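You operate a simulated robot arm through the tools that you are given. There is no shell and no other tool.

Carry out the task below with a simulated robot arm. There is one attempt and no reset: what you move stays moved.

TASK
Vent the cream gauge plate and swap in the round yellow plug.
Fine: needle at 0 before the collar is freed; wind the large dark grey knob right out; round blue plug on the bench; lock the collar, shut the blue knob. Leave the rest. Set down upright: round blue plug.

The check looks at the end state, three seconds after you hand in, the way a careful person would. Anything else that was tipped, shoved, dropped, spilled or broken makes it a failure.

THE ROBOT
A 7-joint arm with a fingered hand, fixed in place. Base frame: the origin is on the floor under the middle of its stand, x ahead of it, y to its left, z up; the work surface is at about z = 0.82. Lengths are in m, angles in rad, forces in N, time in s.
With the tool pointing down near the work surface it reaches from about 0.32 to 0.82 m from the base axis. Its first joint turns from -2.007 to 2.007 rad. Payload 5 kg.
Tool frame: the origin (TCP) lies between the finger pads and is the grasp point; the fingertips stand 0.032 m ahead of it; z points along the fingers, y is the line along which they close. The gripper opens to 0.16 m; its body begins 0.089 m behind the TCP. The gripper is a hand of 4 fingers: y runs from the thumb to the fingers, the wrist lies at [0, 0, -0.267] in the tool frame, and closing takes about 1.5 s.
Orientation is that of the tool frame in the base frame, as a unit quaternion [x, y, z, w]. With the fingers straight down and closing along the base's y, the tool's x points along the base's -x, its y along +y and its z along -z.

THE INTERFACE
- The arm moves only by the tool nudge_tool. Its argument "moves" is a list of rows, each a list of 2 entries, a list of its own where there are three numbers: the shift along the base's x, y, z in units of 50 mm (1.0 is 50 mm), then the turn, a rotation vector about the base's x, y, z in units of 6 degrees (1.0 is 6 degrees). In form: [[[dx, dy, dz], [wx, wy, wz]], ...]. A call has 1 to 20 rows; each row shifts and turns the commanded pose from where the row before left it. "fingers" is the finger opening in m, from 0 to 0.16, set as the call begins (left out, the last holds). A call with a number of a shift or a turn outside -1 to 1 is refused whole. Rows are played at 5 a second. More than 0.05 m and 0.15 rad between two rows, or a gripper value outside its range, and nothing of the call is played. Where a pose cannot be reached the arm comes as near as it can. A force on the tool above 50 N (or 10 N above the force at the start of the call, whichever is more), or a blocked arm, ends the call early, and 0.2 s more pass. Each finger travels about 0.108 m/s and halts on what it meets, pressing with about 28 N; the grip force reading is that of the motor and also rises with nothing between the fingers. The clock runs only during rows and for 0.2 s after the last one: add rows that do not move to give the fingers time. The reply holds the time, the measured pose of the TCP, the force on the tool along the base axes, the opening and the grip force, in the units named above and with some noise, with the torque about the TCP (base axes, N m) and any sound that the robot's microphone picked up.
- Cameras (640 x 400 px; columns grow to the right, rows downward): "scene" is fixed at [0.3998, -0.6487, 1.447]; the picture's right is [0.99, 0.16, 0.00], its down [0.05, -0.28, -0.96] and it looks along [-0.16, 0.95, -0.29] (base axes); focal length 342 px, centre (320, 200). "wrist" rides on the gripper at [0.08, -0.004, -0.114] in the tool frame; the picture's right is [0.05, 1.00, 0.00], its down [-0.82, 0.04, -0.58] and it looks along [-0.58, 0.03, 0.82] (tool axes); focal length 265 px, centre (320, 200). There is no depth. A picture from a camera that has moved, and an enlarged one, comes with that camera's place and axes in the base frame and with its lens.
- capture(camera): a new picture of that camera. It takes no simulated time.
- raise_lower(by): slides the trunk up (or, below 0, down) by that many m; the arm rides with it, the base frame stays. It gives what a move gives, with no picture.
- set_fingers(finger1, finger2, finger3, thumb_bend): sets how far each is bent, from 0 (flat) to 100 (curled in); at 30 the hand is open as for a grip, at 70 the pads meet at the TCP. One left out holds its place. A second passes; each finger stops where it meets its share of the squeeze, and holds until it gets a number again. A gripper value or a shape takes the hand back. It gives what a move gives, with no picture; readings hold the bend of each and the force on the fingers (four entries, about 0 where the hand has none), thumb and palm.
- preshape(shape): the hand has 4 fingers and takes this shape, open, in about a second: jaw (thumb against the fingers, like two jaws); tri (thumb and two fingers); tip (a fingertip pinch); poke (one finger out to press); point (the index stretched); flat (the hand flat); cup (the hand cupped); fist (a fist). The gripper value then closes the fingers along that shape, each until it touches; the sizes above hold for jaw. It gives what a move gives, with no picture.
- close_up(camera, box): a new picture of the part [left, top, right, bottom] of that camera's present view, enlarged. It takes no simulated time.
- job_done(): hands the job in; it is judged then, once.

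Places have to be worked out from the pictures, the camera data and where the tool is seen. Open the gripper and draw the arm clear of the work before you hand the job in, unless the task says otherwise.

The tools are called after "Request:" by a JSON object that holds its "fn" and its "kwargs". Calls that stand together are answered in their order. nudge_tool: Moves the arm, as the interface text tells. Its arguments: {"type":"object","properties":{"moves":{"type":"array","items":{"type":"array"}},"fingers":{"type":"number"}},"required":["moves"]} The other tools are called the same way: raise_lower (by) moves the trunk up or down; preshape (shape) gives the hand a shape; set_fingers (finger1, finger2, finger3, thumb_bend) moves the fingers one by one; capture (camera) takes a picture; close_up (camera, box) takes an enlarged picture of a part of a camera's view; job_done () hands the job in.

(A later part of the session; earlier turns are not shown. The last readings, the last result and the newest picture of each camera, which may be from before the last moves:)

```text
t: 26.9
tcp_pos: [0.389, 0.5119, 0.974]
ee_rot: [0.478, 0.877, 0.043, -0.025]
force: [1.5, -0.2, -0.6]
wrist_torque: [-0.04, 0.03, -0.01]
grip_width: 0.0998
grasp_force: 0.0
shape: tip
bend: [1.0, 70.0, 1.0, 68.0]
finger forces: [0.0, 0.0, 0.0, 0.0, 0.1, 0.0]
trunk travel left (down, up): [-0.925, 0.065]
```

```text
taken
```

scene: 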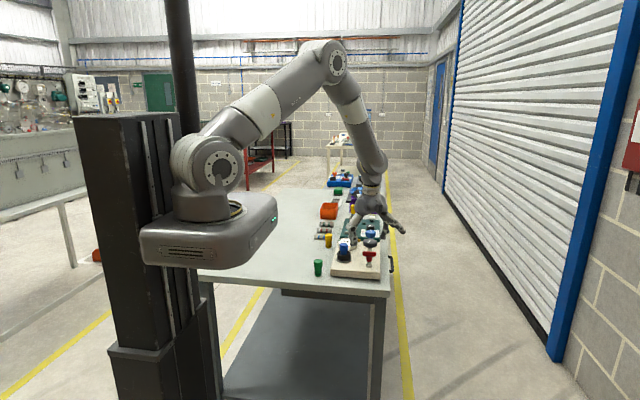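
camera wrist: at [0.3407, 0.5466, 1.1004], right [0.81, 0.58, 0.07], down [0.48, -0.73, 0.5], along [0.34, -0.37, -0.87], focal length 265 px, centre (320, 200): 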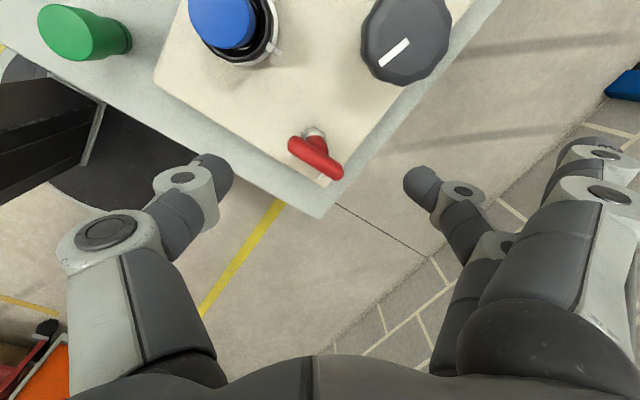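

It has settled at (0.389, 0.512, 0.974) with a tilt of about 0.1 rad. I'll rise and level it.

Request:
{"fn": "nudge_tool", "kwargs": {"moves": [[[0, 0, 0.3], [0, 0, 0]], [[0, 0, 0.5], [0, 0, 0]], [[0, 0, 0.5], [-0.3, 0, 0]], [[0, 0, 0.2], [-0.3, 0, 0]], [[0, 0, 0], [-0.348, -0.026, 0]], [[0, 0, 0], [0, 0, 0]], [[0, 0, 0], [0, 0, 0]]]}}

Request:
{"fn": "capture", "kwargs": {"camera": "wrist"}}

Request:
{"fn": "close_up", "kwargs": {"camera": "scene", "box": [320, 220, 400, 285]}}

```text
t: 28.5
tcp_pos: [0.3866, 0.5178, 1.0431]
ee_rot: [0.477, 0.879, -0.002, 0.001]
force: [0.3, -0.1, -0.4]
wrist_torque: [-0.04, 0.02, -0.01]
grip_width: 0.0997
grasp_force: 0.0
shape: tip
bend: [1.0, 70.0, 1.0, 68.0]
finger forces: [0.0, 0.0, 0.0, 0.0, 0.0, 0.0]
trunk travel left (down, up): [-0.925, 0.065]
```

```text
taken
camera wrist: at [0.3383, 0.5836, 1.1577], right [0.81, 0.59, 0.0], down [0.48, -0.66, 0.58], along [0.34, -0.47, -0.81], focal length 265 px, centre (320, 200)
```

wrist: 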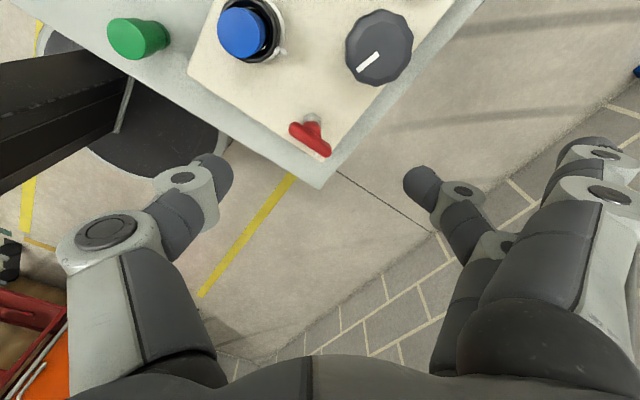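

```text
6.15 times, centred on (360, 252) of scene
camera zoom: at [0.3998, -0.6487, 1.447], right [0.99, 0.16, 0.0], down [0.05, -0.28, -0.96], along [-0.16, 0.95, -0.29], focal length 2107 px, centre (74, -123)
```

zoom: 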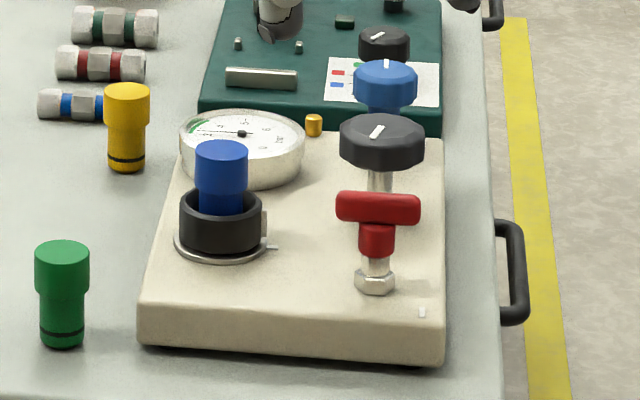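

Everything is intact and the grey mark has turned about 90° from where it started. Next I'll go above the blue knob at about (0.391, 0.687), turning the hand to φ of about -30° to clear the grey knob.

Request:
{"fn": "nudge_tool", "kwargs": {"moves": [[[0.01, 0.309, 0], [0, 0, -0.955]], [[0.01, 0.309, 0], [0, 0, -0.955]], [[0.01, 0.309, 0], [0, 0, -0.955]], [[0.01, 0.309, 0], [0, 0, -0.955]], [[0.01, 0.309, 0], [0, 0, -0.955]], [[0.01, 0.309, 0], [0, 0, -0.955]], [[0.01, 0.309, 0], [0, 0, -0.955]], [[0.01, 0.309, 0], [0, 0, -0.955]], [[0.01, 0.309, 0], [0, 0, -0.955]], [[0.01, 0.309, 0], [0, 0, -0.955]], [[0.01, 0.309, 0], [0, 0, -0.955]], [[0, 0, 0], [0, 0, 0]], [[0, 0, 0], [0, 0, 0]]]}}

Request:
{"fn": "capture", "kwargs": {"camera": "wrist"}}

Request:
{"fn": "close_up", "kwargs": {"camera": "wrist", "box": [220, 60, 380, 160]}}

```text
t: 31.3
tcp_pos: [0.3926, 0.6879, 1.0463]
ee_rot: [0.866, 0.5, -0.003, 0.0]
force: [-0.4, -0.4, -0.5]
wrist_torque: [0.02, 0.0, -0.04]
grip_width: 0.0998
grasp_force: 0.0
shape: tip
bend: [1.0, 70.0, 1.0, 68.0]
finger forces: [0.0, 0.0, 0.1, 0.0, 0.0, 0.1]
trunk travel left (down, up): [-0.925, 0.065]
```

```text
taken
camera wrist: at [0.4288, 0.7581, 1.1589], right [0.89, -0.46, 0.0], down [-0.37, -0.72, 0.58], along [-0.27, -0.52, -0.81], focal length 265 px, centre (320, 200)
```

wrist: 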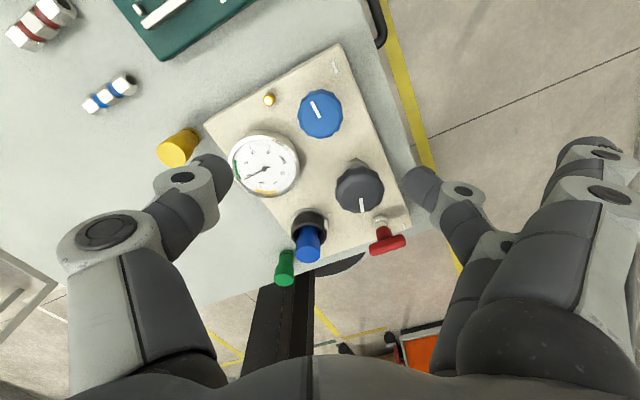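

```text
4.00 times, centred on (300, 110) of wrist
camera zoom: at [0.4288, 0.7581, 1.1589], right [0.89, -0.46, 0.0], down [-0.37, -0.72, 0.58], along [-0.27, -0.52, -0.81], focal length 1062 px, centre (400, 560)
```

zoom: 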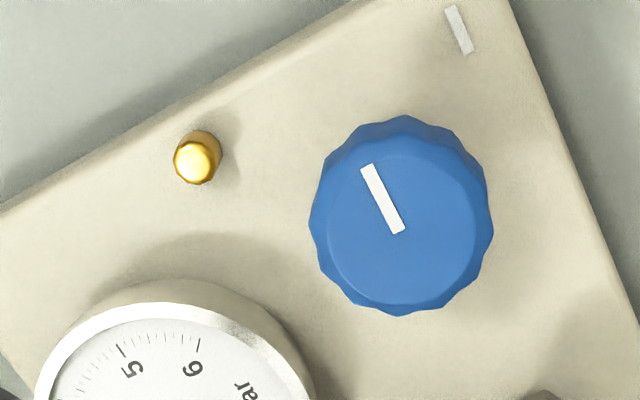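

The blue knob is exactly under the TCP at (0.3926, 0.6879). I'll descend around it with a 0.085 opening; the brass pin and gauge stay below the fingertips.

Request:
{"fn": "nudge_tool", "kwargs": {"moves": [[[0, 0, -0.6], [0, 0, 0]], [[0, 0, -0.6], [0, 0, 0]], [[0, 0, -0.6], [0, 0, 0]], [[0, 0, -0.5], [0, 0, 0]], [[0, 0, -0.34], [0, 0, 0]], [[0, 0, 0], [0, 0, 0]], [[0, 0, 0], [0, 0, 0]]], "fingers": 0.085}}

Request:
{"fn": "capture", "kwargs": {"camera": "wrist"}}

Request:
{"fn": "close_up", "kwargs": {"camera": "scene", "box": [325, 200, 405, 265]}}

```text
t: 32.9
tcp_pos: [0.3906, 0.6875, 0.9138]
ee_rot: [0.866, 0.5, -0.002, 0.0]
force: [0.9, -0.2, 0.7]
wrist_torque: [0.02, -0.05, -0.03]
grip_width: 0.0861
grasp_force: 0.0
shape: tip
bend: [1.0, 72.0, 1.0, 70.0]
finger forces: [0.0, 0.1, 0.1, 0.1, 0.0, 0.1]
trunk travel left (down, up): [-0.925, 0.065]
```

```text
taken
camera wrist: at [0.4276, 0.7593, 1.0257], right [0.89, -0.45, 0.0], down [-0.37, -0.73, 0.58], along [-0.27, -0.52, -0.81], focal length 265 px, centre (320, 200)
```

wrist: 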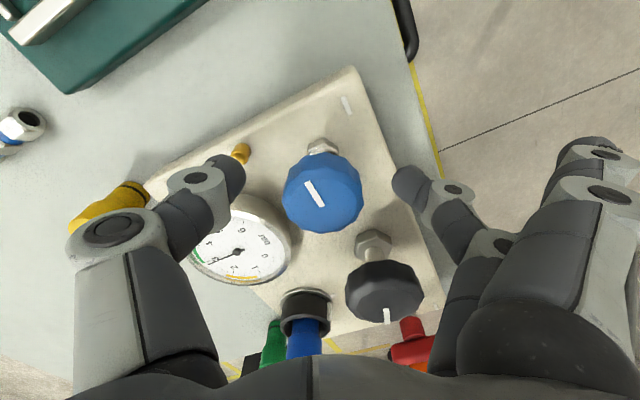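

```text
6.15 times, centred on (365, 232) of scene
camera zoom: at [0.3998, -0.6487, 1.447], right [0.99, 0.16, 0.0], down [0.05, -0.28, -0.96], along [-0.16, 0.95, -0.29], focal length 2107 px, centre (43, 0)
```

zoom: 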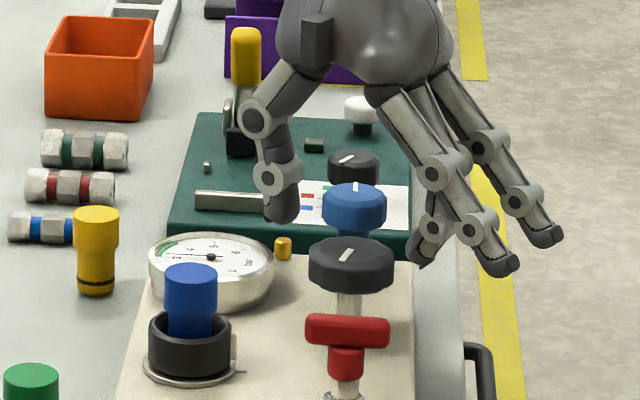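

The hand is well centred on the blue knob. I'll close and turn it counter-clockwise (opening) 60°, then watch the needle.

Request:
{"fn": "nudge_tool", "kwargs": {"moves": [[[0, 0, 0], [0, 0, 0]], [[0, 0, 0], [0, 0, 0]], [[0, 0, 0], [0, 0, 0]], [[0, 0, 0], [0, 0, 0]], [[0, 0, 0], [0, 0, 0]], [[0, 0, 0], [0, 0, 0]]], "fingers": 0.035}}

Request:
{"fn": "nudge_tool", "kwargs": {"moves": [[[0, 0, 0], [0, 0, 1]], [[0, 0, 0], [0, 0, 1]], [[0, 0, 0], [0, 0, 1]], [[0, 0, 0], [0, 0, 1]], [[0, 0, 0], [0, 0, 0]]]}}

Request:
{"fn": "close_up", "kwargs": {"camera": "scene", "box": [335, 215, 391, 250]}}

Request:
{"fn": "capture", "kwargs": {"camera": "wrist"}}

```text
t: 34.3
tcp_pos: [0.3921, 0.6883, 0.9126]
ee_rot: [0.866, 0.5, -0.003, 0.0]
force: [-0.4, -0.4, -0.8]
wrist_torque: [-0.05, 0.03, -0.01]
grip_width: 0.0357
grasp_force: 0.1
shape: tip
bend: [1.0, 73.0, 1.0, 70.0]
finger forces: [0.0, 0.1, 0.0, 0.1, 0.0, 0.0]
trunk travel left (down, up): [-0.925, 0.065]
```

```text
t: 35.5
tcp_pos: [0.3926, 0.6865, 0.9135]
ee_rot: [0.742, 0.67, -0.003, 0.0]
force: [-0.4, -0.2, -0.3]
wrist_torque: [0.0, 0.04, 0.02]
grip_width: 0.0356
grasp_force: 0.2
shape: tip
bend: [1.0, 73.0, 1.0, 70.0]
finger forces: [0.0, 0.0, 0.0, 0.1, 0.5, 0.1]
trunk travel left (down, up): [-0.925, 0.065]
```

```text
11.43 times, centred on (363, 232) of scene
camera zoom: at [0.3998, -0.6487, 1.447], right [0.99, 0.16, 0.0], down [0.05, -0.28, -0.96], along [-0.16, 0.95, -0.29], focal length 3913 px, centre (-171, -171)
```

zoom: 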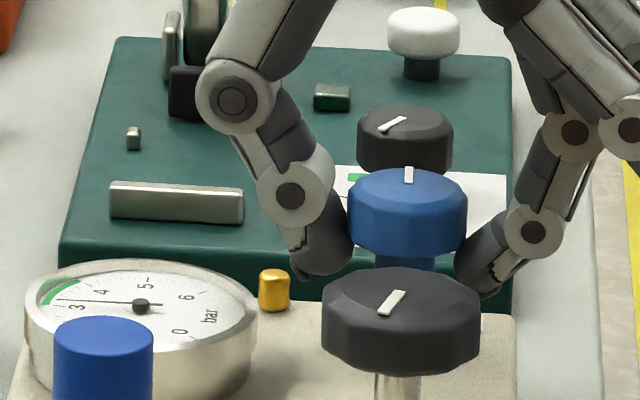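

```text
taken
camera wrist: at [0.3961, 0.7674, 1.0257], right [1.0, -0.05, 0.0], down [-0.04, -0.81, 0.58], along [-0.03, -0.58, -0.81], focal length 265 px, centre (320, 200)
```

wrist: 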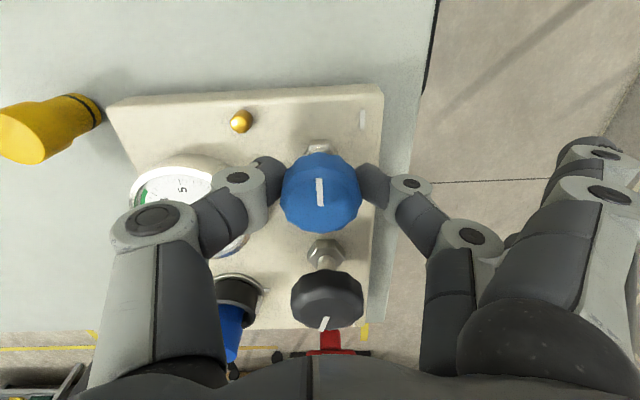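

The fingers stopped at 0.0357 without touching, so the opening number reads smaller than the actual gap and the knob wasn't moved. I'll return to φ=-30° and close fully.

Request:
{"fn": "nudge_tool", "kwargs": {"moves": [[[0, 0, 0], [0, 0, -1]], [[0, 0, 0], [0, 0, -1]], [[0, 0, 0], [0, 0, -1]], [[0, 0, 0], [0, 0, -1]], [[0, 0.02, 0], [0, 0, 0]], [[0, 0, 0], [0, 0, 0]]]}}

Request:
{"fn": "nudge_tool", "kwargs": {"moves": [[[0, 0, 0], [0, 0, 0]], [[0, 0, 0], [0, 0, 0]], [[0, 0, 0], [0, 0, 0]], [[0, 0, 0], [0, 0, 0]], [[0, 0, 0], [0, 0, 0]]], "fingers": 0.01}}

Request:
{"fn": "capture", "kwargs": {"camera": "wrist"}}

```text
t: 36.9
tcp_pos: [0.393, 0.6877, 0.9131]
ee_rot: [0.866, 0.5, -0.003, 0.001]
force: [-1.2, 0.0, -0.5]
wrist_torque: [0.01, 0.01, -0.02]
grip_width: 0.0353
grasp_force: 0.0
shape: tip
bend: [1.0, 73.0, 1.0, 70.0]
finger forces: [0.1, 0.0, 0.1, 0.0, 0.7, 0.0]
trunk travel left (down, up): [-0.925, 0.065]
```

```text
t: 38.1
tcp_pos: [0.3924, 0.6888, 0.9125]
ee_rot: [0.866, 0.5, -0.004, 0.001]
force: [-2.2, 0.5, -10.3]
wrist_torque: [0.09, 0.16, 0.03]
grip_width: 0.0276
grasp_force: 27.8
shape: tip
bend: [28.0, 73.0, 28.0, 71.0]
finger forces: [0.1, 23.3, 0.0, 0.1, 25.6, 0.1]
trunk travel left (down, up): [-0.925, 0.065]
```

```text
taken
camera wrist: at [0.4287, 0.7597, 1.0249], right [0.89, -0.45, 0.0], down [-0.37, -0.72, 0.58], along [-0.27, -0.52, -0.81], focal length 265 px, centre (320, 200)
```

wrist: 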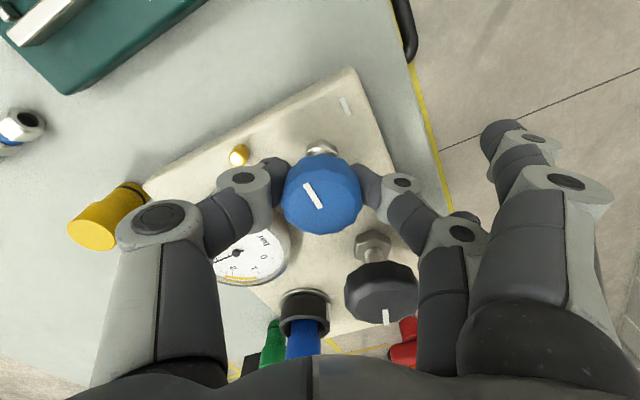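

The blue knob is firmly gripped. I'll turn it counter-clockwise 36° first and check the torque and needle.

Request:
{"fn": "nudge_tool", "kwargs": {"moves": [[[0, 0, 0], [0, 0, 1]], [[0, 0, 0], [0, 0, 1]], [[0, 0, 0], [0, 0, 1]], [[0, 0, 0], [0, 0, 1]], [[0, 0, 0], [0, 0, 1]], [[0, 0, 0], [0, 0, 1]], [[0, 0, 0], [0, 0, 0]]]}}

Request:
{"fn": "close_up", "kwargs": {"camera": "scene", "box": [335, 215, 391, 250]}}

Request:
{"fn": "capture", "kwargs": {"camera": "wrist"}}

```text
t: 39.7
tcp_pos: [0.3919, 0.6884, 0.9123]
ee_rot: [0.669, 0.743, -0.004, 0.002]
force: [-4.3, -5.6, -11.1]
wrist_torque: [-0.04, 0.24, -0.07]
grip_width: 0.0275
grasp_force: 27.7
shape: tip
bend: [28.0, 73.0, 28.0, 71.0]
finger forces: [0.0, 23.3, 0.0, 0.1, 28.2, 0.0]
trunk travel left (down, up): [-0.925, 0.065]
```

```text
11.43 times, centred on (363, 232) of scene
camera zoom: at [0.3998, -0.6487, 1.447], right [0.99, 0.16, 0.0], down [0.05, -0.28, -0.96], along [-0.16, 0.95, -0.29], focal length 3913 px, centre (-171, -171)
```

zoom: 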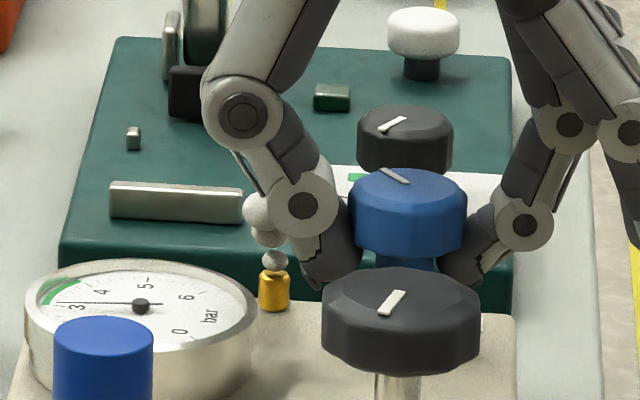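

```text
taken
camera wrist: at [0.379, 0.7674, 1.025], right [0.99, 0.16, 0.0], down [0.13, -0.8, 0.58], along [0.09, -0.58, -0.81], focal length 265 px, centre (320, 200)
```

wrist: 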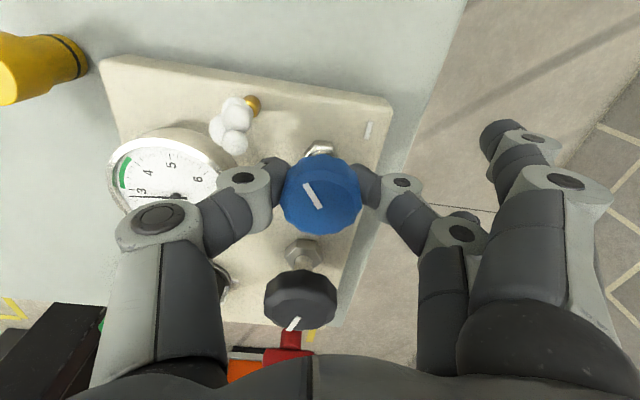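

Puffs of air are coming from the brass nozzle, so the blue knob is the bleed and it's opening. I'll turn it further and wait for the needle to fall.

Request:
{"fn": "nudge_tool", "kwargs": {"moves": [[[0, 0, 0], [0, 0, 1]], [[0, 0, 0], [0, 0, 1]], [[0, 0, 0], [0, 0, 1]], [[0, 0, 0], [0, 0, 1]], [[0, 0, 0], [0, 0, 1]], [[0, 0, 0], [0, 0, 1]], [[0, 0, 0], [0, 0, 1]], [[0, 0, 0], [0, 0, 0]], [[0, 0, 0], [0, 0, 0]], [[0, 0, 0], [0, 0, 0]], [[0, 0, 0], [0, 0, 0]]]}}

Request:
{"fn": "close_up", "kwargs": {"camera": "scene", "box": [335, 215, 391, 250]}}

Request:
{"fn": "capture", "kwargs": {"camera": "wrist"}}

```text
t: 42.1
tcp_pos: [0.3921, 0.6863, 0.9118]
ee_rot: [0.359, 0.933, -0.003, 0.002]
force: [-4.9, -8.4, -11.3]
wrist_torque: [-0.29, 0.21, 0.0]
grip_width: 0.0272
grasp_force: 28.2
shape: tip
bend: [28.0, 73.0, 28.0, 71.0]
finger forces: [0.0, 24.6, 0.0, 0.1, 30.0, 0.1]
trunk travel left (down, up): [-0.925, 0.065]
```

```text
11.43 times, centred on (363, 232) of scene
camera zoom: at [0.3998, -0.6487, 1.447], right [0.99, 0.16, 0.0], down [0.05, -0.28, -0.96], along [-0.16, 0.95, -0.29], focal length 3913 px, centre (-171, -171)
```

zoom: 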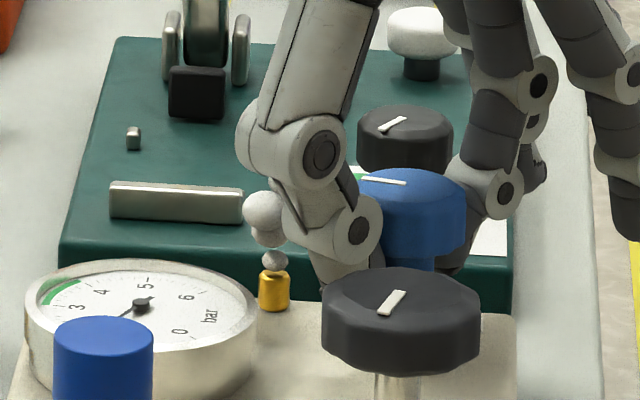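

```text
taken
camera wrist: at [0.3289, 0.7384, 1.0252], right [0.63, 0.78, 0.0], down [0.63, -0.51, 0.58], along [0.45, -0.37, -0.81], focal length 265 px, centre (320, 200)
```

wrist: 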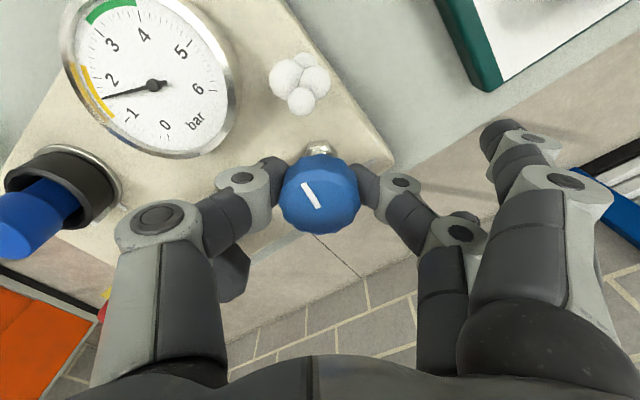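

The needle is falling, at about 1.5 bar now. I'll wait a few seconds with the bleed open.

Request:
{"fn": "nudge_tool", "kwargs": {"moves": [[[0, 0, 0], [0, 0, 0]], [[0, 0, 0], [0, 0, 0]], [[0, 0, 0], [0, 0, 0]], [[0, 0, 0], [0, 0, 0]], [[0, 0, 0], [0, 0, 0]], [[0, 0, 0], [0, 0, 0]], [[0, 0, 0], [0, 0, 0]], [[0, 0, 0], [0, 0, 0]], [[0, 0, 0], [0, 0, 0]], [[0, 0, 0], [0, 0, 0]], [[0, 0, 0], [0, 0, 0]], [[0, 0, 0], [0, 0, 0]], [[0, 0, 0], [0, 0, 0]], [[0, 0, 0], [0, 0, 0]], [[0, 0, 0], [0, 0, 0]], [[0, 0, 0], [0, 0, 0]], [[0, 0, 0], [0, 0, 0]], [[0, 0, 0], [0, 0, 0]], [[0, 0, 0], [0, 0, 0]], [[0, 0, 0], [0, 0, 0]]]}}

Request:
{"fn": "capture", "kwargs": {"camera": "wrist"}}

```text
t: 46.3
tcp_pos: [0.3925, 0.6877, 0.9112]
ee_rot: [0.358, 0.934, -0.002, 0.002]
force: [-5.3, -6.7, -10.9]
wrist_torque: [-0.26, 0.2, 0.0]
grip_width: 0.0273
grasp_force: 28.2
shape: tip
bend: [28.0, 73.0, 28.0, 71.0]
finger forces: [0.1, 24.5, 0.0, 0.0, 29.1, 0.1]
trunk travel left (down, up): [-0.925, 0.065]
```

```text
taken
camera wrist: at [0.3289, 0.7383, 1.0251], right [0.63, 0.78, 0.0], down [0.63, -0.51, 0.58], along [0.45, -0.37, -0.81], focal length 265 px, centre (320, 200)
```

wrist: 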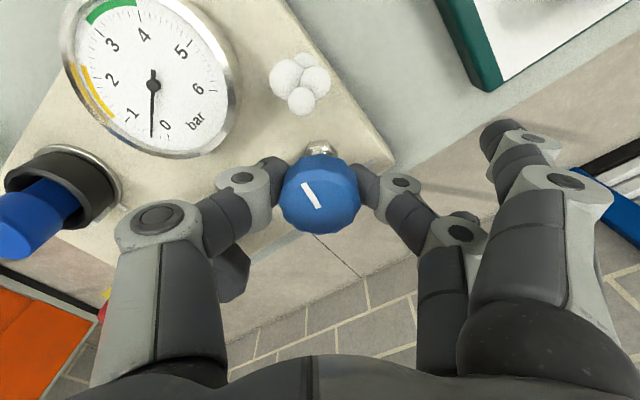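

The needle is close to 0 and still settling. I'll wait a bit more and then enlarge the dial.

Request:
{"fn": "nudge_tool", "kwargs": {"moves": [[[0, 0, 0], [0, 0, 0]], [[0, 0, 0], [0, 0, 0]], [[0, 0, 0], [0, 0, 0]], [[0, 0, 0], [0, 0, 0]], [[0, 0, 0], [0, 0, 0]], [[0, 0, 0], [0, 0, 0]], [[0, 0, 0], [0, 0, 0]], [[0, 0, 0], [0, 0, 0]], [[0, 0, 0], [0, 0, 0]], [[0, 0, 0], [0, 0, 0]], [[0, 0, 0], [0, 0, 0]], [[0, 0, 0], [0, 0, 0]], [[0, 0, 0], [0, 0, 0]], [[0, 0, 0], [0, 0, 0]], [[0, 0, 0], [0, 0, 0]], [[0, 0, 0], [0, 0, 0]], [[0, 0, 0], [0, 0, 0]], [[0, 0, 0], [0, 0, 0]], [[0, 0, 0], [0, 0, 0]], [[0, 0, 0], [0, 0, 0]]]}}

Request:
{"fn": "close_up", "kwargs": {"camera": "wrist", "box": [60, 0, 340, 175]}}

```text
t: 50.5
tcp_pos: [0.391, 0.6878, 0.9124]
ee_rot: [0.357, 0.934, -0.002, 0.002]
force: [-3.5, -6.1, -11.6]
wrist_torque: [-0.2, 0.19, 0.02]
grip_width: 0.0273
grasp_force: 28.3
shape: tip
bend: [28.0, 73.0, 28.0, 71.0]
finger forces: [0.0, 24.4, 0.0, 0.0, 28.2, 0.0]
trunk travel left (down, up): [-0.925, 0.065]
```

```text
2.29 times, centred on (200, 88) of wrist
camera zoom: at [0.3289, 0.7383, 1.0251], right [0.63, 0.78, 0.0], down [0.63, -0.51, 0.58], along [0.45, -0.37, -0.81], focal length 607 px, centre (594, 457)
```

zoom: 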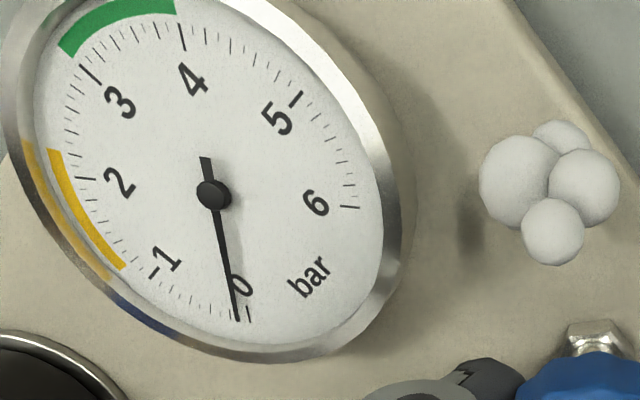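

The needle reads about 0.1 and air is still puffing, so I'll wait again to see if it reaches exactly 0.

Request:
{"fn": "nudge_tool", "kwargs": {"moves": [[[0, 0, 0], [0, 0, 0]], [[0, 0, 0], [0, 0, 0]], [[0, 0, 0], [0, 0, 0]], [[0, 0, 0], [0, 0, 0]], [[0, 0, 0], [0, 0, 0]], [[0, 0, 0], [0, 0, 0]], [[0, 0, 0], [0, 0, 0]], [[0, 0, 0], [0, 0, 0]], [[0, 0, 0], [0, 0, 0]], [[0, 0, 0], [0, 0, 0]], [[0, 0, 0], [0, 0, 0]], [[0, 0, 0], [0, 0, 0]], [[0, 0, 0], [0, 0, 0]], [[0, 0, 0], [0, 0, 0]], [[0, 0, 0], [0, 0, 0]], [[0, 0, 0], [0, 0, 0]], [[0, 0, 0], [0, 0, 0]], [[0, 0, 0], [0, 0, 0]], [[0, 0, 0], [0, 0, 0]], [[0, 0, 0], [0, 0, 0]]]}}

Request:
{"fn": "close_up", "kwargs": {"camera": "wrist", "box": [60, 0, 340, 175]}}

```text
t: 54.7
tcp_pos: [0.392, 0.6882, 0.9118]
ee_rot: [0.359, 0.933, -0.003, 0.002]
force: [-4.7, -4.9, -9.9]
wrist_torque: [-0.22, 0.16, 0.04]
grip_width: 0.0272
grasp_force: 27.8
shape: tip
bend: [28.0, 73.0, 28.0, 71.0]
finger forces: [0.0, 24.4, 0.0, 0.1, 27.8, 0.0]
trunk travel left (down, up): [-0.925, 0.065]
```

```text
2.29 times, centred on (200, 88) of wrist
camera zoom: at [0.3289, 0.7382, 1.0251], right [0.63, 0.78, 0.0], down [0.63, -0.51, 0.58], along [0.45, -0.37, -0.81], focal length 607 px, centre (594, 457)
```

zoom: 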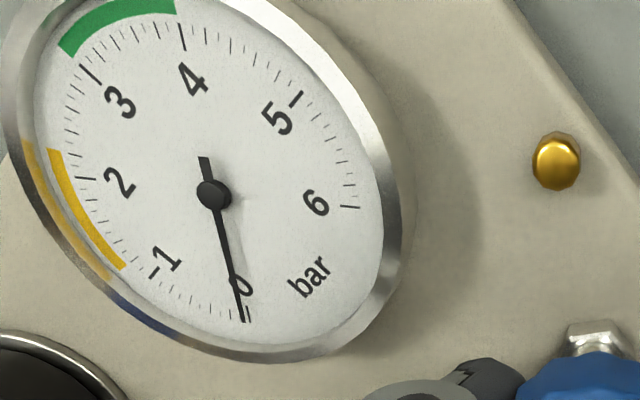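

The puffs have stopped and the needle is on the 0 tick. I'll release the blue knob, which stays open for now, and lift clear.

Request:
{"fn": "nudge_tool", "kwargs": {"moves": [[[0, 0, 0], [0, 0, 0]], [[0, 0, 0], [0, 0, 0]], [[0, 0, 0], [0, 0, 0]], [[0, 0, 0.2], [0, 0, 0]], [[0, 0, 0.6], [0, 0, 0]], [[0, 0, 0.8], [0, 0, 0]], [[0, 0, 0.8], [0, 0, 0]], [[0, 0, 0], [0, 0, 0]]], "fingers": 0.085}}

Request:
{"fn": "capture", "kwargs": {"camera": "wrist"}}

Request:
{"fn": "close_up", "kwargs": {"camera": "scene", "box": [328, 222, 392, 278]}}

```text
t: 56.5
tcp_pos: [0.3923, 0.6874, 1.0334]
ee_rot: [0.358, 0.934, -0.003, 0.001]
force: [0.6, -0.3, 0.3]
wrist_torque: [-0.02, -0.02, 0.0]
grip_width: 0.0842
grasp_force: 0.2
shape: tip
bend: [1.0, 72.0, 1.0, 70.0]
finger forces: [0.1, 0.0, 0.1, 0.1, 0.1, 0.0]
trunk travel left (down, up): [-0.925, 0.065]
```

```text
taken
camera wrist: at [0.3286, 0.7373, 1.1457], right [0.63, 0.78, 0.0], down [0.63, -0.51, 0.58], along [0.45, -0.37, -0.81], focal length 265 px, centre (320, 200)
```

wrist: 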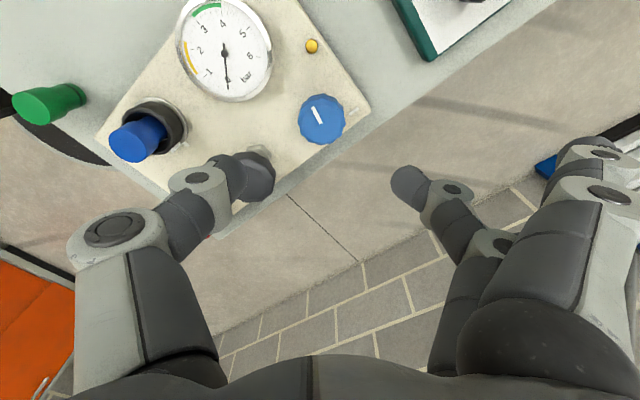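

```text
7.14 times, centred on (360, 250) of scene
camera zoom: at [0.3998, -0.6487, 1.447], right [0.99, 0.16, 0.0], down [0.05, -0.28, -0.96], along [-0.16, 0.95, -0.29], focal length 2445 px, centre (34, -157)
```

zoom: 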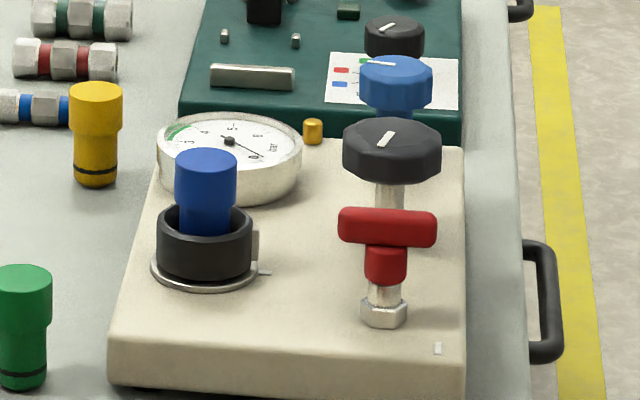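

The needle reads 0 on the scene camera too. Before touching the collar, I'll go back to the grey knob and re-test gently whether it is really at its out stop.

Request:
{"fn": "nudge_tool", "kwargs": {"moves": [[[0, -0.239, 0], [0, 0, -1]], [[0, -0.239, 0], [0, 0, -1]], [[0, -0.239, 0], [0, 0, -1]], [[0, -0.239, 0], [0, 0, -1]], [[0, -0.239, 0], [0, 0, -1]], [[0, -0.239, 0], [0, 0, -1]], [[0, -0.239, 0], [0, 0, -1]], [[0, -0.239, 0], [0, 0, -1]], [[0, 0, 0], [0, 0, -1]], [[0, 0, 0], [0, 0, -1]], [[0, 0, 0], [0, 0, -1]], [[0, 0, 0], [0, 0, -1]], [[0, 0, 0], [0, 0, 0]], [[0, 0, 0], [0, 0, 0]]], "fingers": 0.09}}

Request:
{"fn": "capture", "kwargs": {"camera": "wrist"}}

Request:
{"fn": "close_up", "kwargs": {"camera": "wrist", "box": [220, 60, 420, 185]}}

```text
t: 59.5
tcp_pos: [0.3929, 0.5922, 1.0318]
ee_rot: [0.839, 0.545, -0.002, 0.001]
force: [-0.4, -1.5, 0.0]
wrist_torque: [0.02, 0.01, 0.02]
grip_width: 0.0889
grasp_force: 0.0
shape: tip
bend: [1.0, 72.0, 1.0, 70.0]
finger forces: [0.0, 0.1, 0.0, 0.0, 0.0, 0.0]
trunk travel left (down, up): [-0.925, 0.065]
```

```text
taken
camera wrist: at [0.4215, 0.6671, 1.146], right [0.93, -0.36, 0.0], down [-0.29, -0.76, 0.58], along [-0.21, -0.54, -0.81], focal length 265 px, centre (320, 200)
```

wrist: 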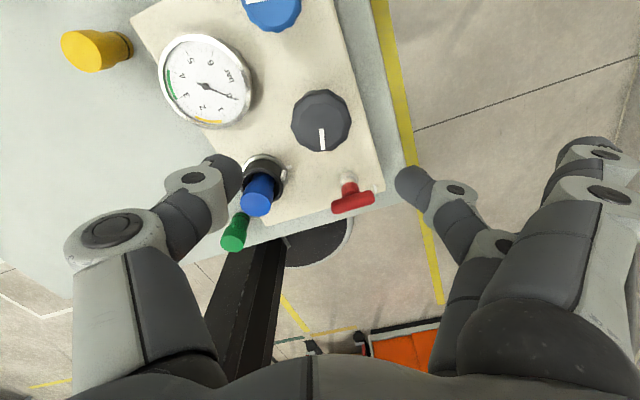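

```text
3.20 times, centred on (320, 122) of wrist
camera zoom: at [0.4215, 0.6671, 1.146], right [0.93, -0.36, 0.0], down [-0.29, -0.76, 0.58], along [-0.21, -0.54, -0.81], focal length 849 px, centre (320, 448)
```

zoom: 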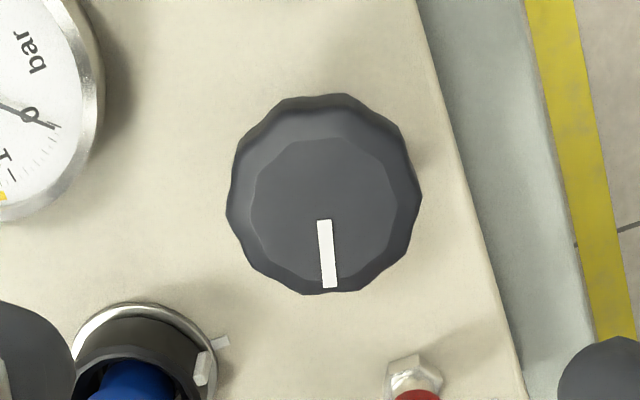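

The grey mark sits at about 253° now, having started at about 163°. I'll descend, grip with a deeper hold and test by turning CCW just 18°, watching torque and mark.

Request:
{"fn": "nudge_tool", "kwargs": {"moves": [[[0, 0, -0.6], [0, 0, 0]], [[0, 0, -0.6], [0, 0, 0]], [[0, 0, -0.6], [0, 0, 0]], [[0, 0, -0.42], [0, 0, 0]], [[0, 0, -0.2], [0, 0, 0]], [[0, 0, 0], [0, 0, 0]], [[0, 0, 0], [0, 0, 0]]]}}

Request:
{"fn": "nudge_tool", "kwargs": {"moves": [[[0, 0, 0], [0, 0, 0]], [[0, 0, 0], [0, 0, 0]], [[0, 0, 0], [0, 0, 0]], [[0, 0, 0], [0, 0, 0]], [[0, 0, 0], [0, 0, 0]], [[0, 0, 0], [0, 0, 0]]], "fingers": 0.02}}

Request:
{"fn": "close_up", "kwargs": {"camera": "wrist", "box": [220, 100, 420, 260]}}

```text
t: 61.1
tcp_pos: [0.391, 0.5934, 0.9108]
ee_rot: [0.838, 0.545, -0.002, 0.001]
force: [0.4, 0.6, 0.4]
wrist_torque: [0.01, 0.02, 0.01]
grip_width: 0.089
grasp_force: 0.0
shape: tip
bend: [1.0, 72.0, 1.0, 70.0]
finger forces: [0.1, 0.0, 0.1, 0.1, 0.0, 0.1]
trunk travel left (down, up): [-0.925, 0.065]
```

```text
t: 62.5
tcp_pos: [0.391, 0.5936, 0.9098]
ee_rot: [0.839, 0.544, -0.004, 0.0]
force: [-3.2, 0.1, -13.6]
wrist_torque: [0.07, 0.14, -0.01]
grip_width: 0.0338
grasp_force: 28.0
shape: tip
bend: [28.0, 73.0, 28.0, 72.0]
finger forces: [0.1, 23.8, 0.0, 0.0, 28.0, 0.0]
trunk travel left (down, up): [-0.925, 0.065]
```

```text
2.50 times, centred on (320, 180) of wrist
camera zoom: at [0.4199, 0.6683, 1.0225], right [0.93, -0.36, 0.0], down [-0.29, -0.76, 0.58], along [-0.21, -0.54, -0.81], focal length 664 px, centre (320, 250)
```

zoom: 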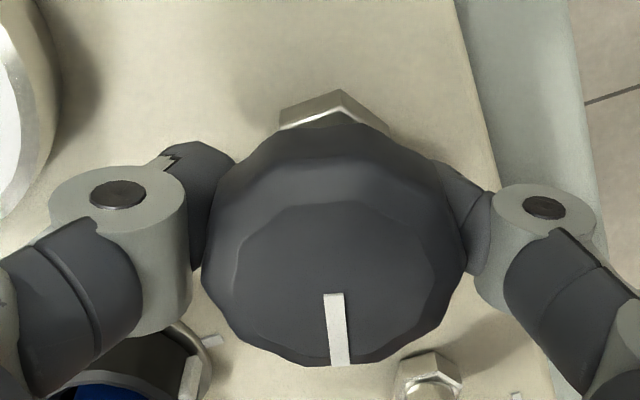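

Firmly gripped. Now a gentle 18° CCW test turn.

Request:
{"fn": "nudge_tool", "kwargs": {"moves": [[[0, 0, 0], [0, 0, 0.6]], [[0, 0, 0], [0, 0, 0.6]], [[0, 0, 0], [0, 0, 0.6]], [[0, 0, 0], [0, 0, 0.6]], [[0, 0, 0], [0, 0, 0.6]], [[0, 0, 0], [0, 0, 0]]]}}

Request:
{"fn": "close_up", "kwargs": {"camera": "wrist", "box": [220, 100, 420, 260]}}

```text
t: 63.9
tcp_pos: [0.3917, 0.593, 0.9107]
ee_rot: [0.743, 0.669, -0.004, 0.001]
force: [-9.9, -0.8, -23.9]
wrist_torque: [0.0, 0.35, -0.92]
grip_width: 0.0328
grasp_force: 28.4
shape: tip
bend: [28.0, 73.0, 28.0, 72.0]
finger forces: [0.0, 30.0, 0.0, 0.0, 34.5, 0.1]
trunk travel left (down, up): [-0.925, 0.065]
```

```text
2.50 times, centred on (320, 180) of wrist
camera zoom: at [0.3955, 0.6732, 1.0232], right [1.0, -0.05, 0.0], down [-0.04, -0.81, 0.58], along [-0.03, -0.58, -0.81], focal length 664 px, centre (320, 250)
```

zoom: 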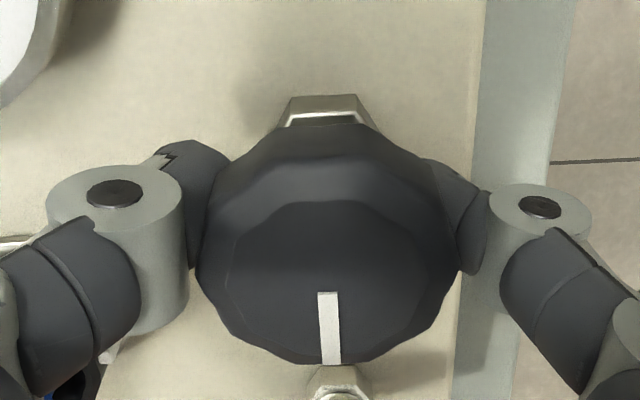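

Torque rose to 0.92 N·m, yet the mark seems to have followed by about 15°. I'll check it from the scene camera and hold still a moment to see whether the torque persists.

Request:
{"fn": "nudge_tool", "kwargs": {"moves": [[[0, 0, 0], [0, 0, 0]], [[0, 0, 0], [0, 0, 0]], [[0, 0, 0], [0, 0, 0]], [[0, 0, 0], [0, 0, 0]]]}}

Request:
{"fn": "close_up", "kwargs": {"camera": "scene", "box": [345, 220, 393, 255]}}

Request:
{"fn": "close_up", "kwargs": {"camera": "wrist", "box": [220, 100, 420, 260]}}

```text
t: 64.9
tcp_pos: [0.3922, 0.5912, 0.9114]
ee_rot: [0.743, 0.669, -0.004, 0.0]
force: [-10.9, -4.0, -26.6]
wrist_torque: [-0.06, 0.4, -0.94]
grip_width: 0.0327
grasp_force: 27.4
shape: tip
bend: [28.0, 73.0, 28.0, 72.0]
finger forces: [0.0, 31.1, 0.0, 0.1, 35.1, 0.0]
trunk travel left (down, up): [-0.925, 0.065]
```

```text
11.43 times, centred on (369, 238) of scene
camera zoom: at [0.3998, -0.6487, 1.447], right [0.99, 0.16, 0.0], down [0.05, -0.28, -0.96], along [-0.16, 0.95, -0.29], focal length 3913 px, centre (-240, -229)
```

zoom: 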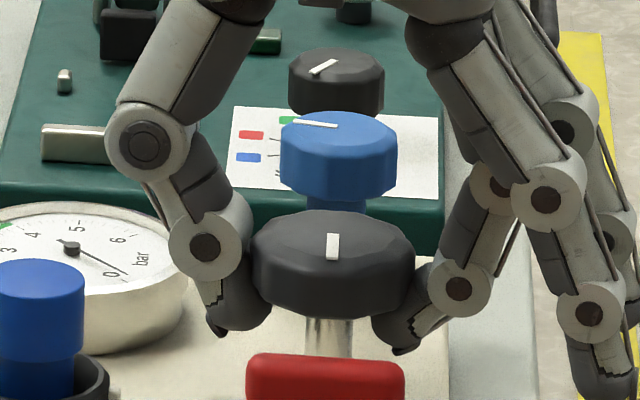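

```text
2.50 times, centred on (320, 180) of wrist
camera zoom: at [0.3959, 0.6732, 1.0234], right [1.0, -0.05, 0.0], down [-0.04, -0.81, 0.58], along [-0.03, -0.58, -0.81], focal length 664 px, centre (320, 250)
```

zoom: 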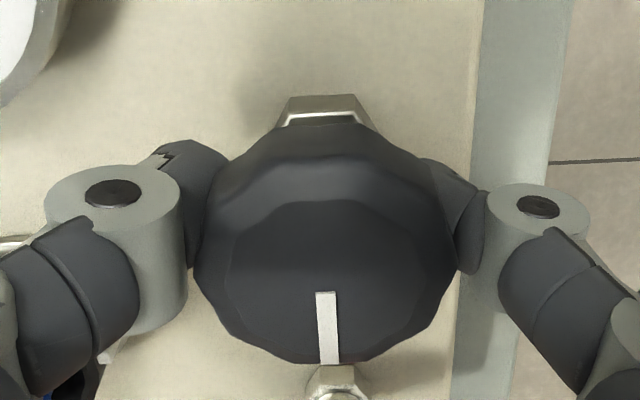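

The mark did turn to about 270° while the torque holds at 0.94 N·m. I'll back off 6° while gripped: an elastic stop will unload in proportion, while friction would drop at once.

Request:
{"fn": "nudge_tool", "kwargs": {"moves": [[[0, 0, 0], [0, 0, -0.5]], [[0, 0, 0], [0, 0, -0.5]], [[0, 0, 0], [0, 0, 0]], [[0, 0, 0], [0, 0, 0]]]}}

Request:
{"fn": "close_up", "kwargs": {"camera": "wrist", "box": [220, 100, 420, 260]}}

Request:
{"fn": "close_up", "kwargs": {"camera": "scene", "box": [345, 220, 393, 255]}}

```text
t: 65.9
tcp_pos: [0.392, 0.5926, 0.9113]
ee_rot: [0.777, 0.629, -0.004, 0.001]
force: [-10.3, -6.1, -24.3]
wrist_torque: [-0.01, 0.41, 0.02]
grip_width: 0.0323
grasp_force: 27.8
shape: tip
bend: [28.0, 73.0, 28.0, 72.0]
finger forces: [0.0, 29.8, 0.1, 0.0, 33.1, 0.1]
trunk travel left (down, up): [-0.925, 0.065]
```

```text
2.50 times, centred on (320, 180) of wrist
camera zoom: at [0.4044, 0.6723, 1.0235], right [0.99, -0.16, 0.0], down [-0.13, -0.8, 0.58], along [-0.09, -0.58, -0.81], focal length 664 px, centre (320, 250)
```

zoom: 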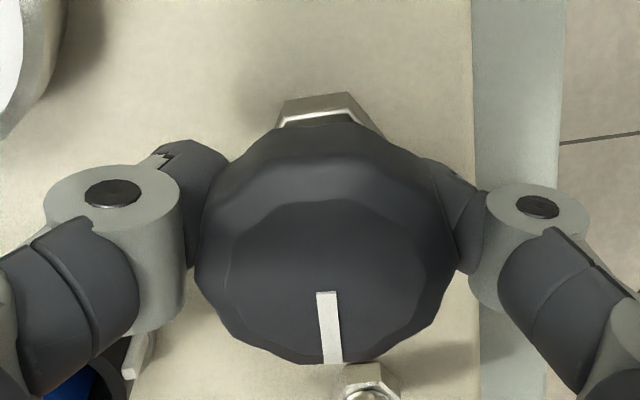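

```text
11.43 times, centred on (369, 238) of scene
camera zoom: at [0.3998, -0.6487, 1.447], right [0.99, 0.16, 0.0], down [0.05, -0.28, -0.96], along [-0.16, 0.95, -0.29], focal length 3913 px, centre (-240, -229)
```

zoom: 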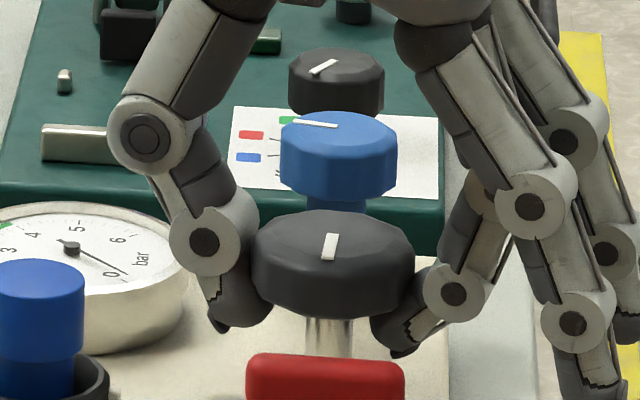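

After backing off 6° the torque is zero, with the knob at about 265°. I'll step forward again by 3° at a time to see whether torque climbs elastically, which would mean a stop, or the knob simply turns.

Request:
{"fn": "nudge_tool", "kwargs": {"moves": [[[0, 0, 0], [0, 0, 0.5]], [[0, 0, 0], [0, 0, 0]], [[0, 0, 0], [0, 0, 0]]]}}

Request:
{"fn": "nudge_tool", "kwargs": {"moves": [[[0, 0, 0], [0, 0, 0.5]], [[0, 0, 0], [0, 0, 0]], [[0, 0, 0], [0, 0, 0]]]}}

Request:
{"fn": "nudge_tool", "kwargs": {"moves": [[[0, 0, 0], [0, 0, 0.5]], [[0, 0, 0], [0, 0, 0]], [[0, 0, 0], [0, 0, 0]]]}}

Request:
{"fn": "close_up", "kwargs": {"camera": "wrist", "box": [220, 100, 420, 260]}}

Request:
{"fn": "close_up", "kwargs": {"camera": "scene", "box": [345, 220, 393, 255]}}

```text
t: 66.7
tcp_pos: [0.392, 0.5926, 0.9109]
ee_rot: [0.76, 0.65, -0.003, 0.001]
force: [-10.9, -4.8, -24.3]
wrist_torque: [0.0, 0.36, -0.06]
grip_width: 0.0324
grasp_force: 28.0
shape: tip
bend: [28.0, 73.0, 28.0, 72.0]
finger forces: [0.0, 29.4, 0.0, 0.0, 33.4, 0.1]
trunk travel left (down, up): [-0.925, 0.065]
```

```text
t: 67.5
tcp_pos: [0.3915, 0.5921, 0.9102]
ee_rot: [0.743, 0.669, -0.004, 0.0]
force: [-10.5, -4.3, -24.2]
wrist_torque: [-0.01, 0.39, -0.86]
grip_width: 0.0325
grasp_force: 28.0
shape: tip
bend: [28.0, 73.0, 28.0, 72.0]
finger forces: [0.0, 30.2, 0.0, 0.0, 33.9, 0.0]
trunk travel left (down, up): [-0.925, 0.065]
```

```text
t: 68.3
tcp_pos: [0.3916, 0.5936, 0.9103]
ee_rot: [0.726, 0.688, -0.004, 0.001]
force: [-9.3, 1.5, -25.4]
wrist_torque: [0.03, 0.5, -0.93]
grip_width: 0.032
grasp_force: 28.3
shape: tip
bend: [28.0, 73.0, 28.0, 72.0]
finger forces: [0.0, 28.8, 0.0, 0.0, 33.0, 0.0]
trunk travel left (down, up): [-0.925, 0.065]
```

```text
2.50 times, centred on (320, 180) of wrist
camera zoom: at [0.3915, 0.6744, 1.0233], right [1.0, 0.0, 0.0], down [0.0, -0.81, 0.58], along [0.0, -0.58, -0.81], focal length 664 px, centre (320, 250)
```

zoom: 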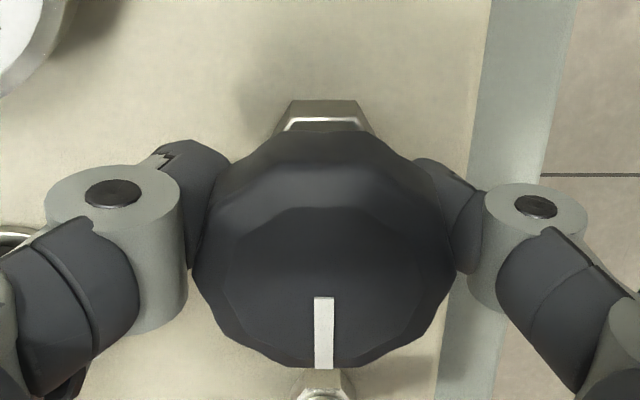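

```text
11.43 times, centred on (369, 238) of scene
camera zoom: at [0.3998, -0.6487, 1.447], right [0.99, 0.16, 0.0], down [0.05, -0.28, -0.96], along [-0.16, 0.95, -0.29], focal length 3913 px, centre (-240, -229)
```

zoom: 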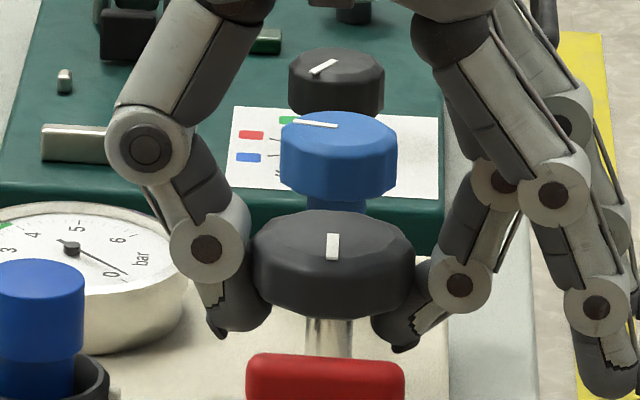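

The torque jumps at 270° and stays flat beyond that while the mark stays put, so the hard stop is at about 270° and the knob is now fully out. I'll unload the strain by 2.4°, then release and lift.

Request:
{"fn": "nudge_tool", "kwargs": {"moves": [[[0, 0, 0], [0, 0, -0.4]], [[0, 0, 0], [0, 0, 0]], [[0, 0, 0], [0, 0, 0]]]}}

Request:
{"fn": "nudge_tool", "kwargs": {"moves": [[[0, 0, 0], [0, 0, 0]], [[0, 0, 0], [0, 0, 0]], [[0, 0, 0], [0, 0, 0]], [[0, 0, 0], [0, 0, 0]]], "fingers": 0.085}}

Request:
{"fn": "close_up", "kwargs": {"camera": "wrist", "box": [220, 100, 420, 260]}}

```text
t: 69.1
tcp_pos: [0.3919, 0.5943, 0.9101]
ee_rot: [0.74, 0.673, -0.004, 0.001]
force: [-8.5, 3.5, -24.0]
wrist_torque: [0.05, 0.55, 0.04]
grip_width: 0.0321
grasp_force: 28.0
shape: tip
bend: [28.0, 73.0, 28.0, 72.0]
finger forces: [0.1, 31.3, 0.0, 0.0, 31.0, 0.0]
trunk travel left (down, up): [-0.925, 0.065]
```

```text
t: 70.1
tcp_pos: [0.3922, 0.5942, 0.9111]
ee_rot: [0.739, 0.673, -0.002, 0.001]
force: [1.1, 0.2, -0.2]
wrist_torque: [-0.01, 0.0, 0.02]
grip_width: 0.084
grasp_force: 0.1
shape: tip
bend: [1.0, 72.0, 1.0, 70.0]
finger forces: [0.0, 0.0, 0.0, 0.0, 0.1, 0.1]
trunk travel left (down, up): [-0.925, 0.065]
```

```text
2.50 times, centred on (320, 180) of wrist
camera zoom: at [0.3954, 0.6726, 1.0249], right [1.0, -0.04, 0.0], down [-0.03, -0.81, 0.58], along [-0.03, -0.58, -0.81], focal length 664 px, centre (320, 250)
```

zoom: 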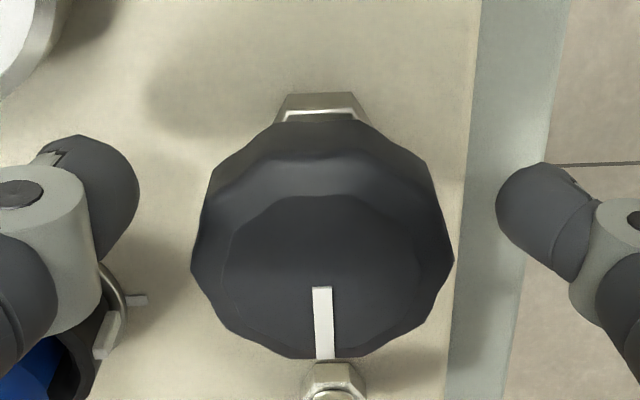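

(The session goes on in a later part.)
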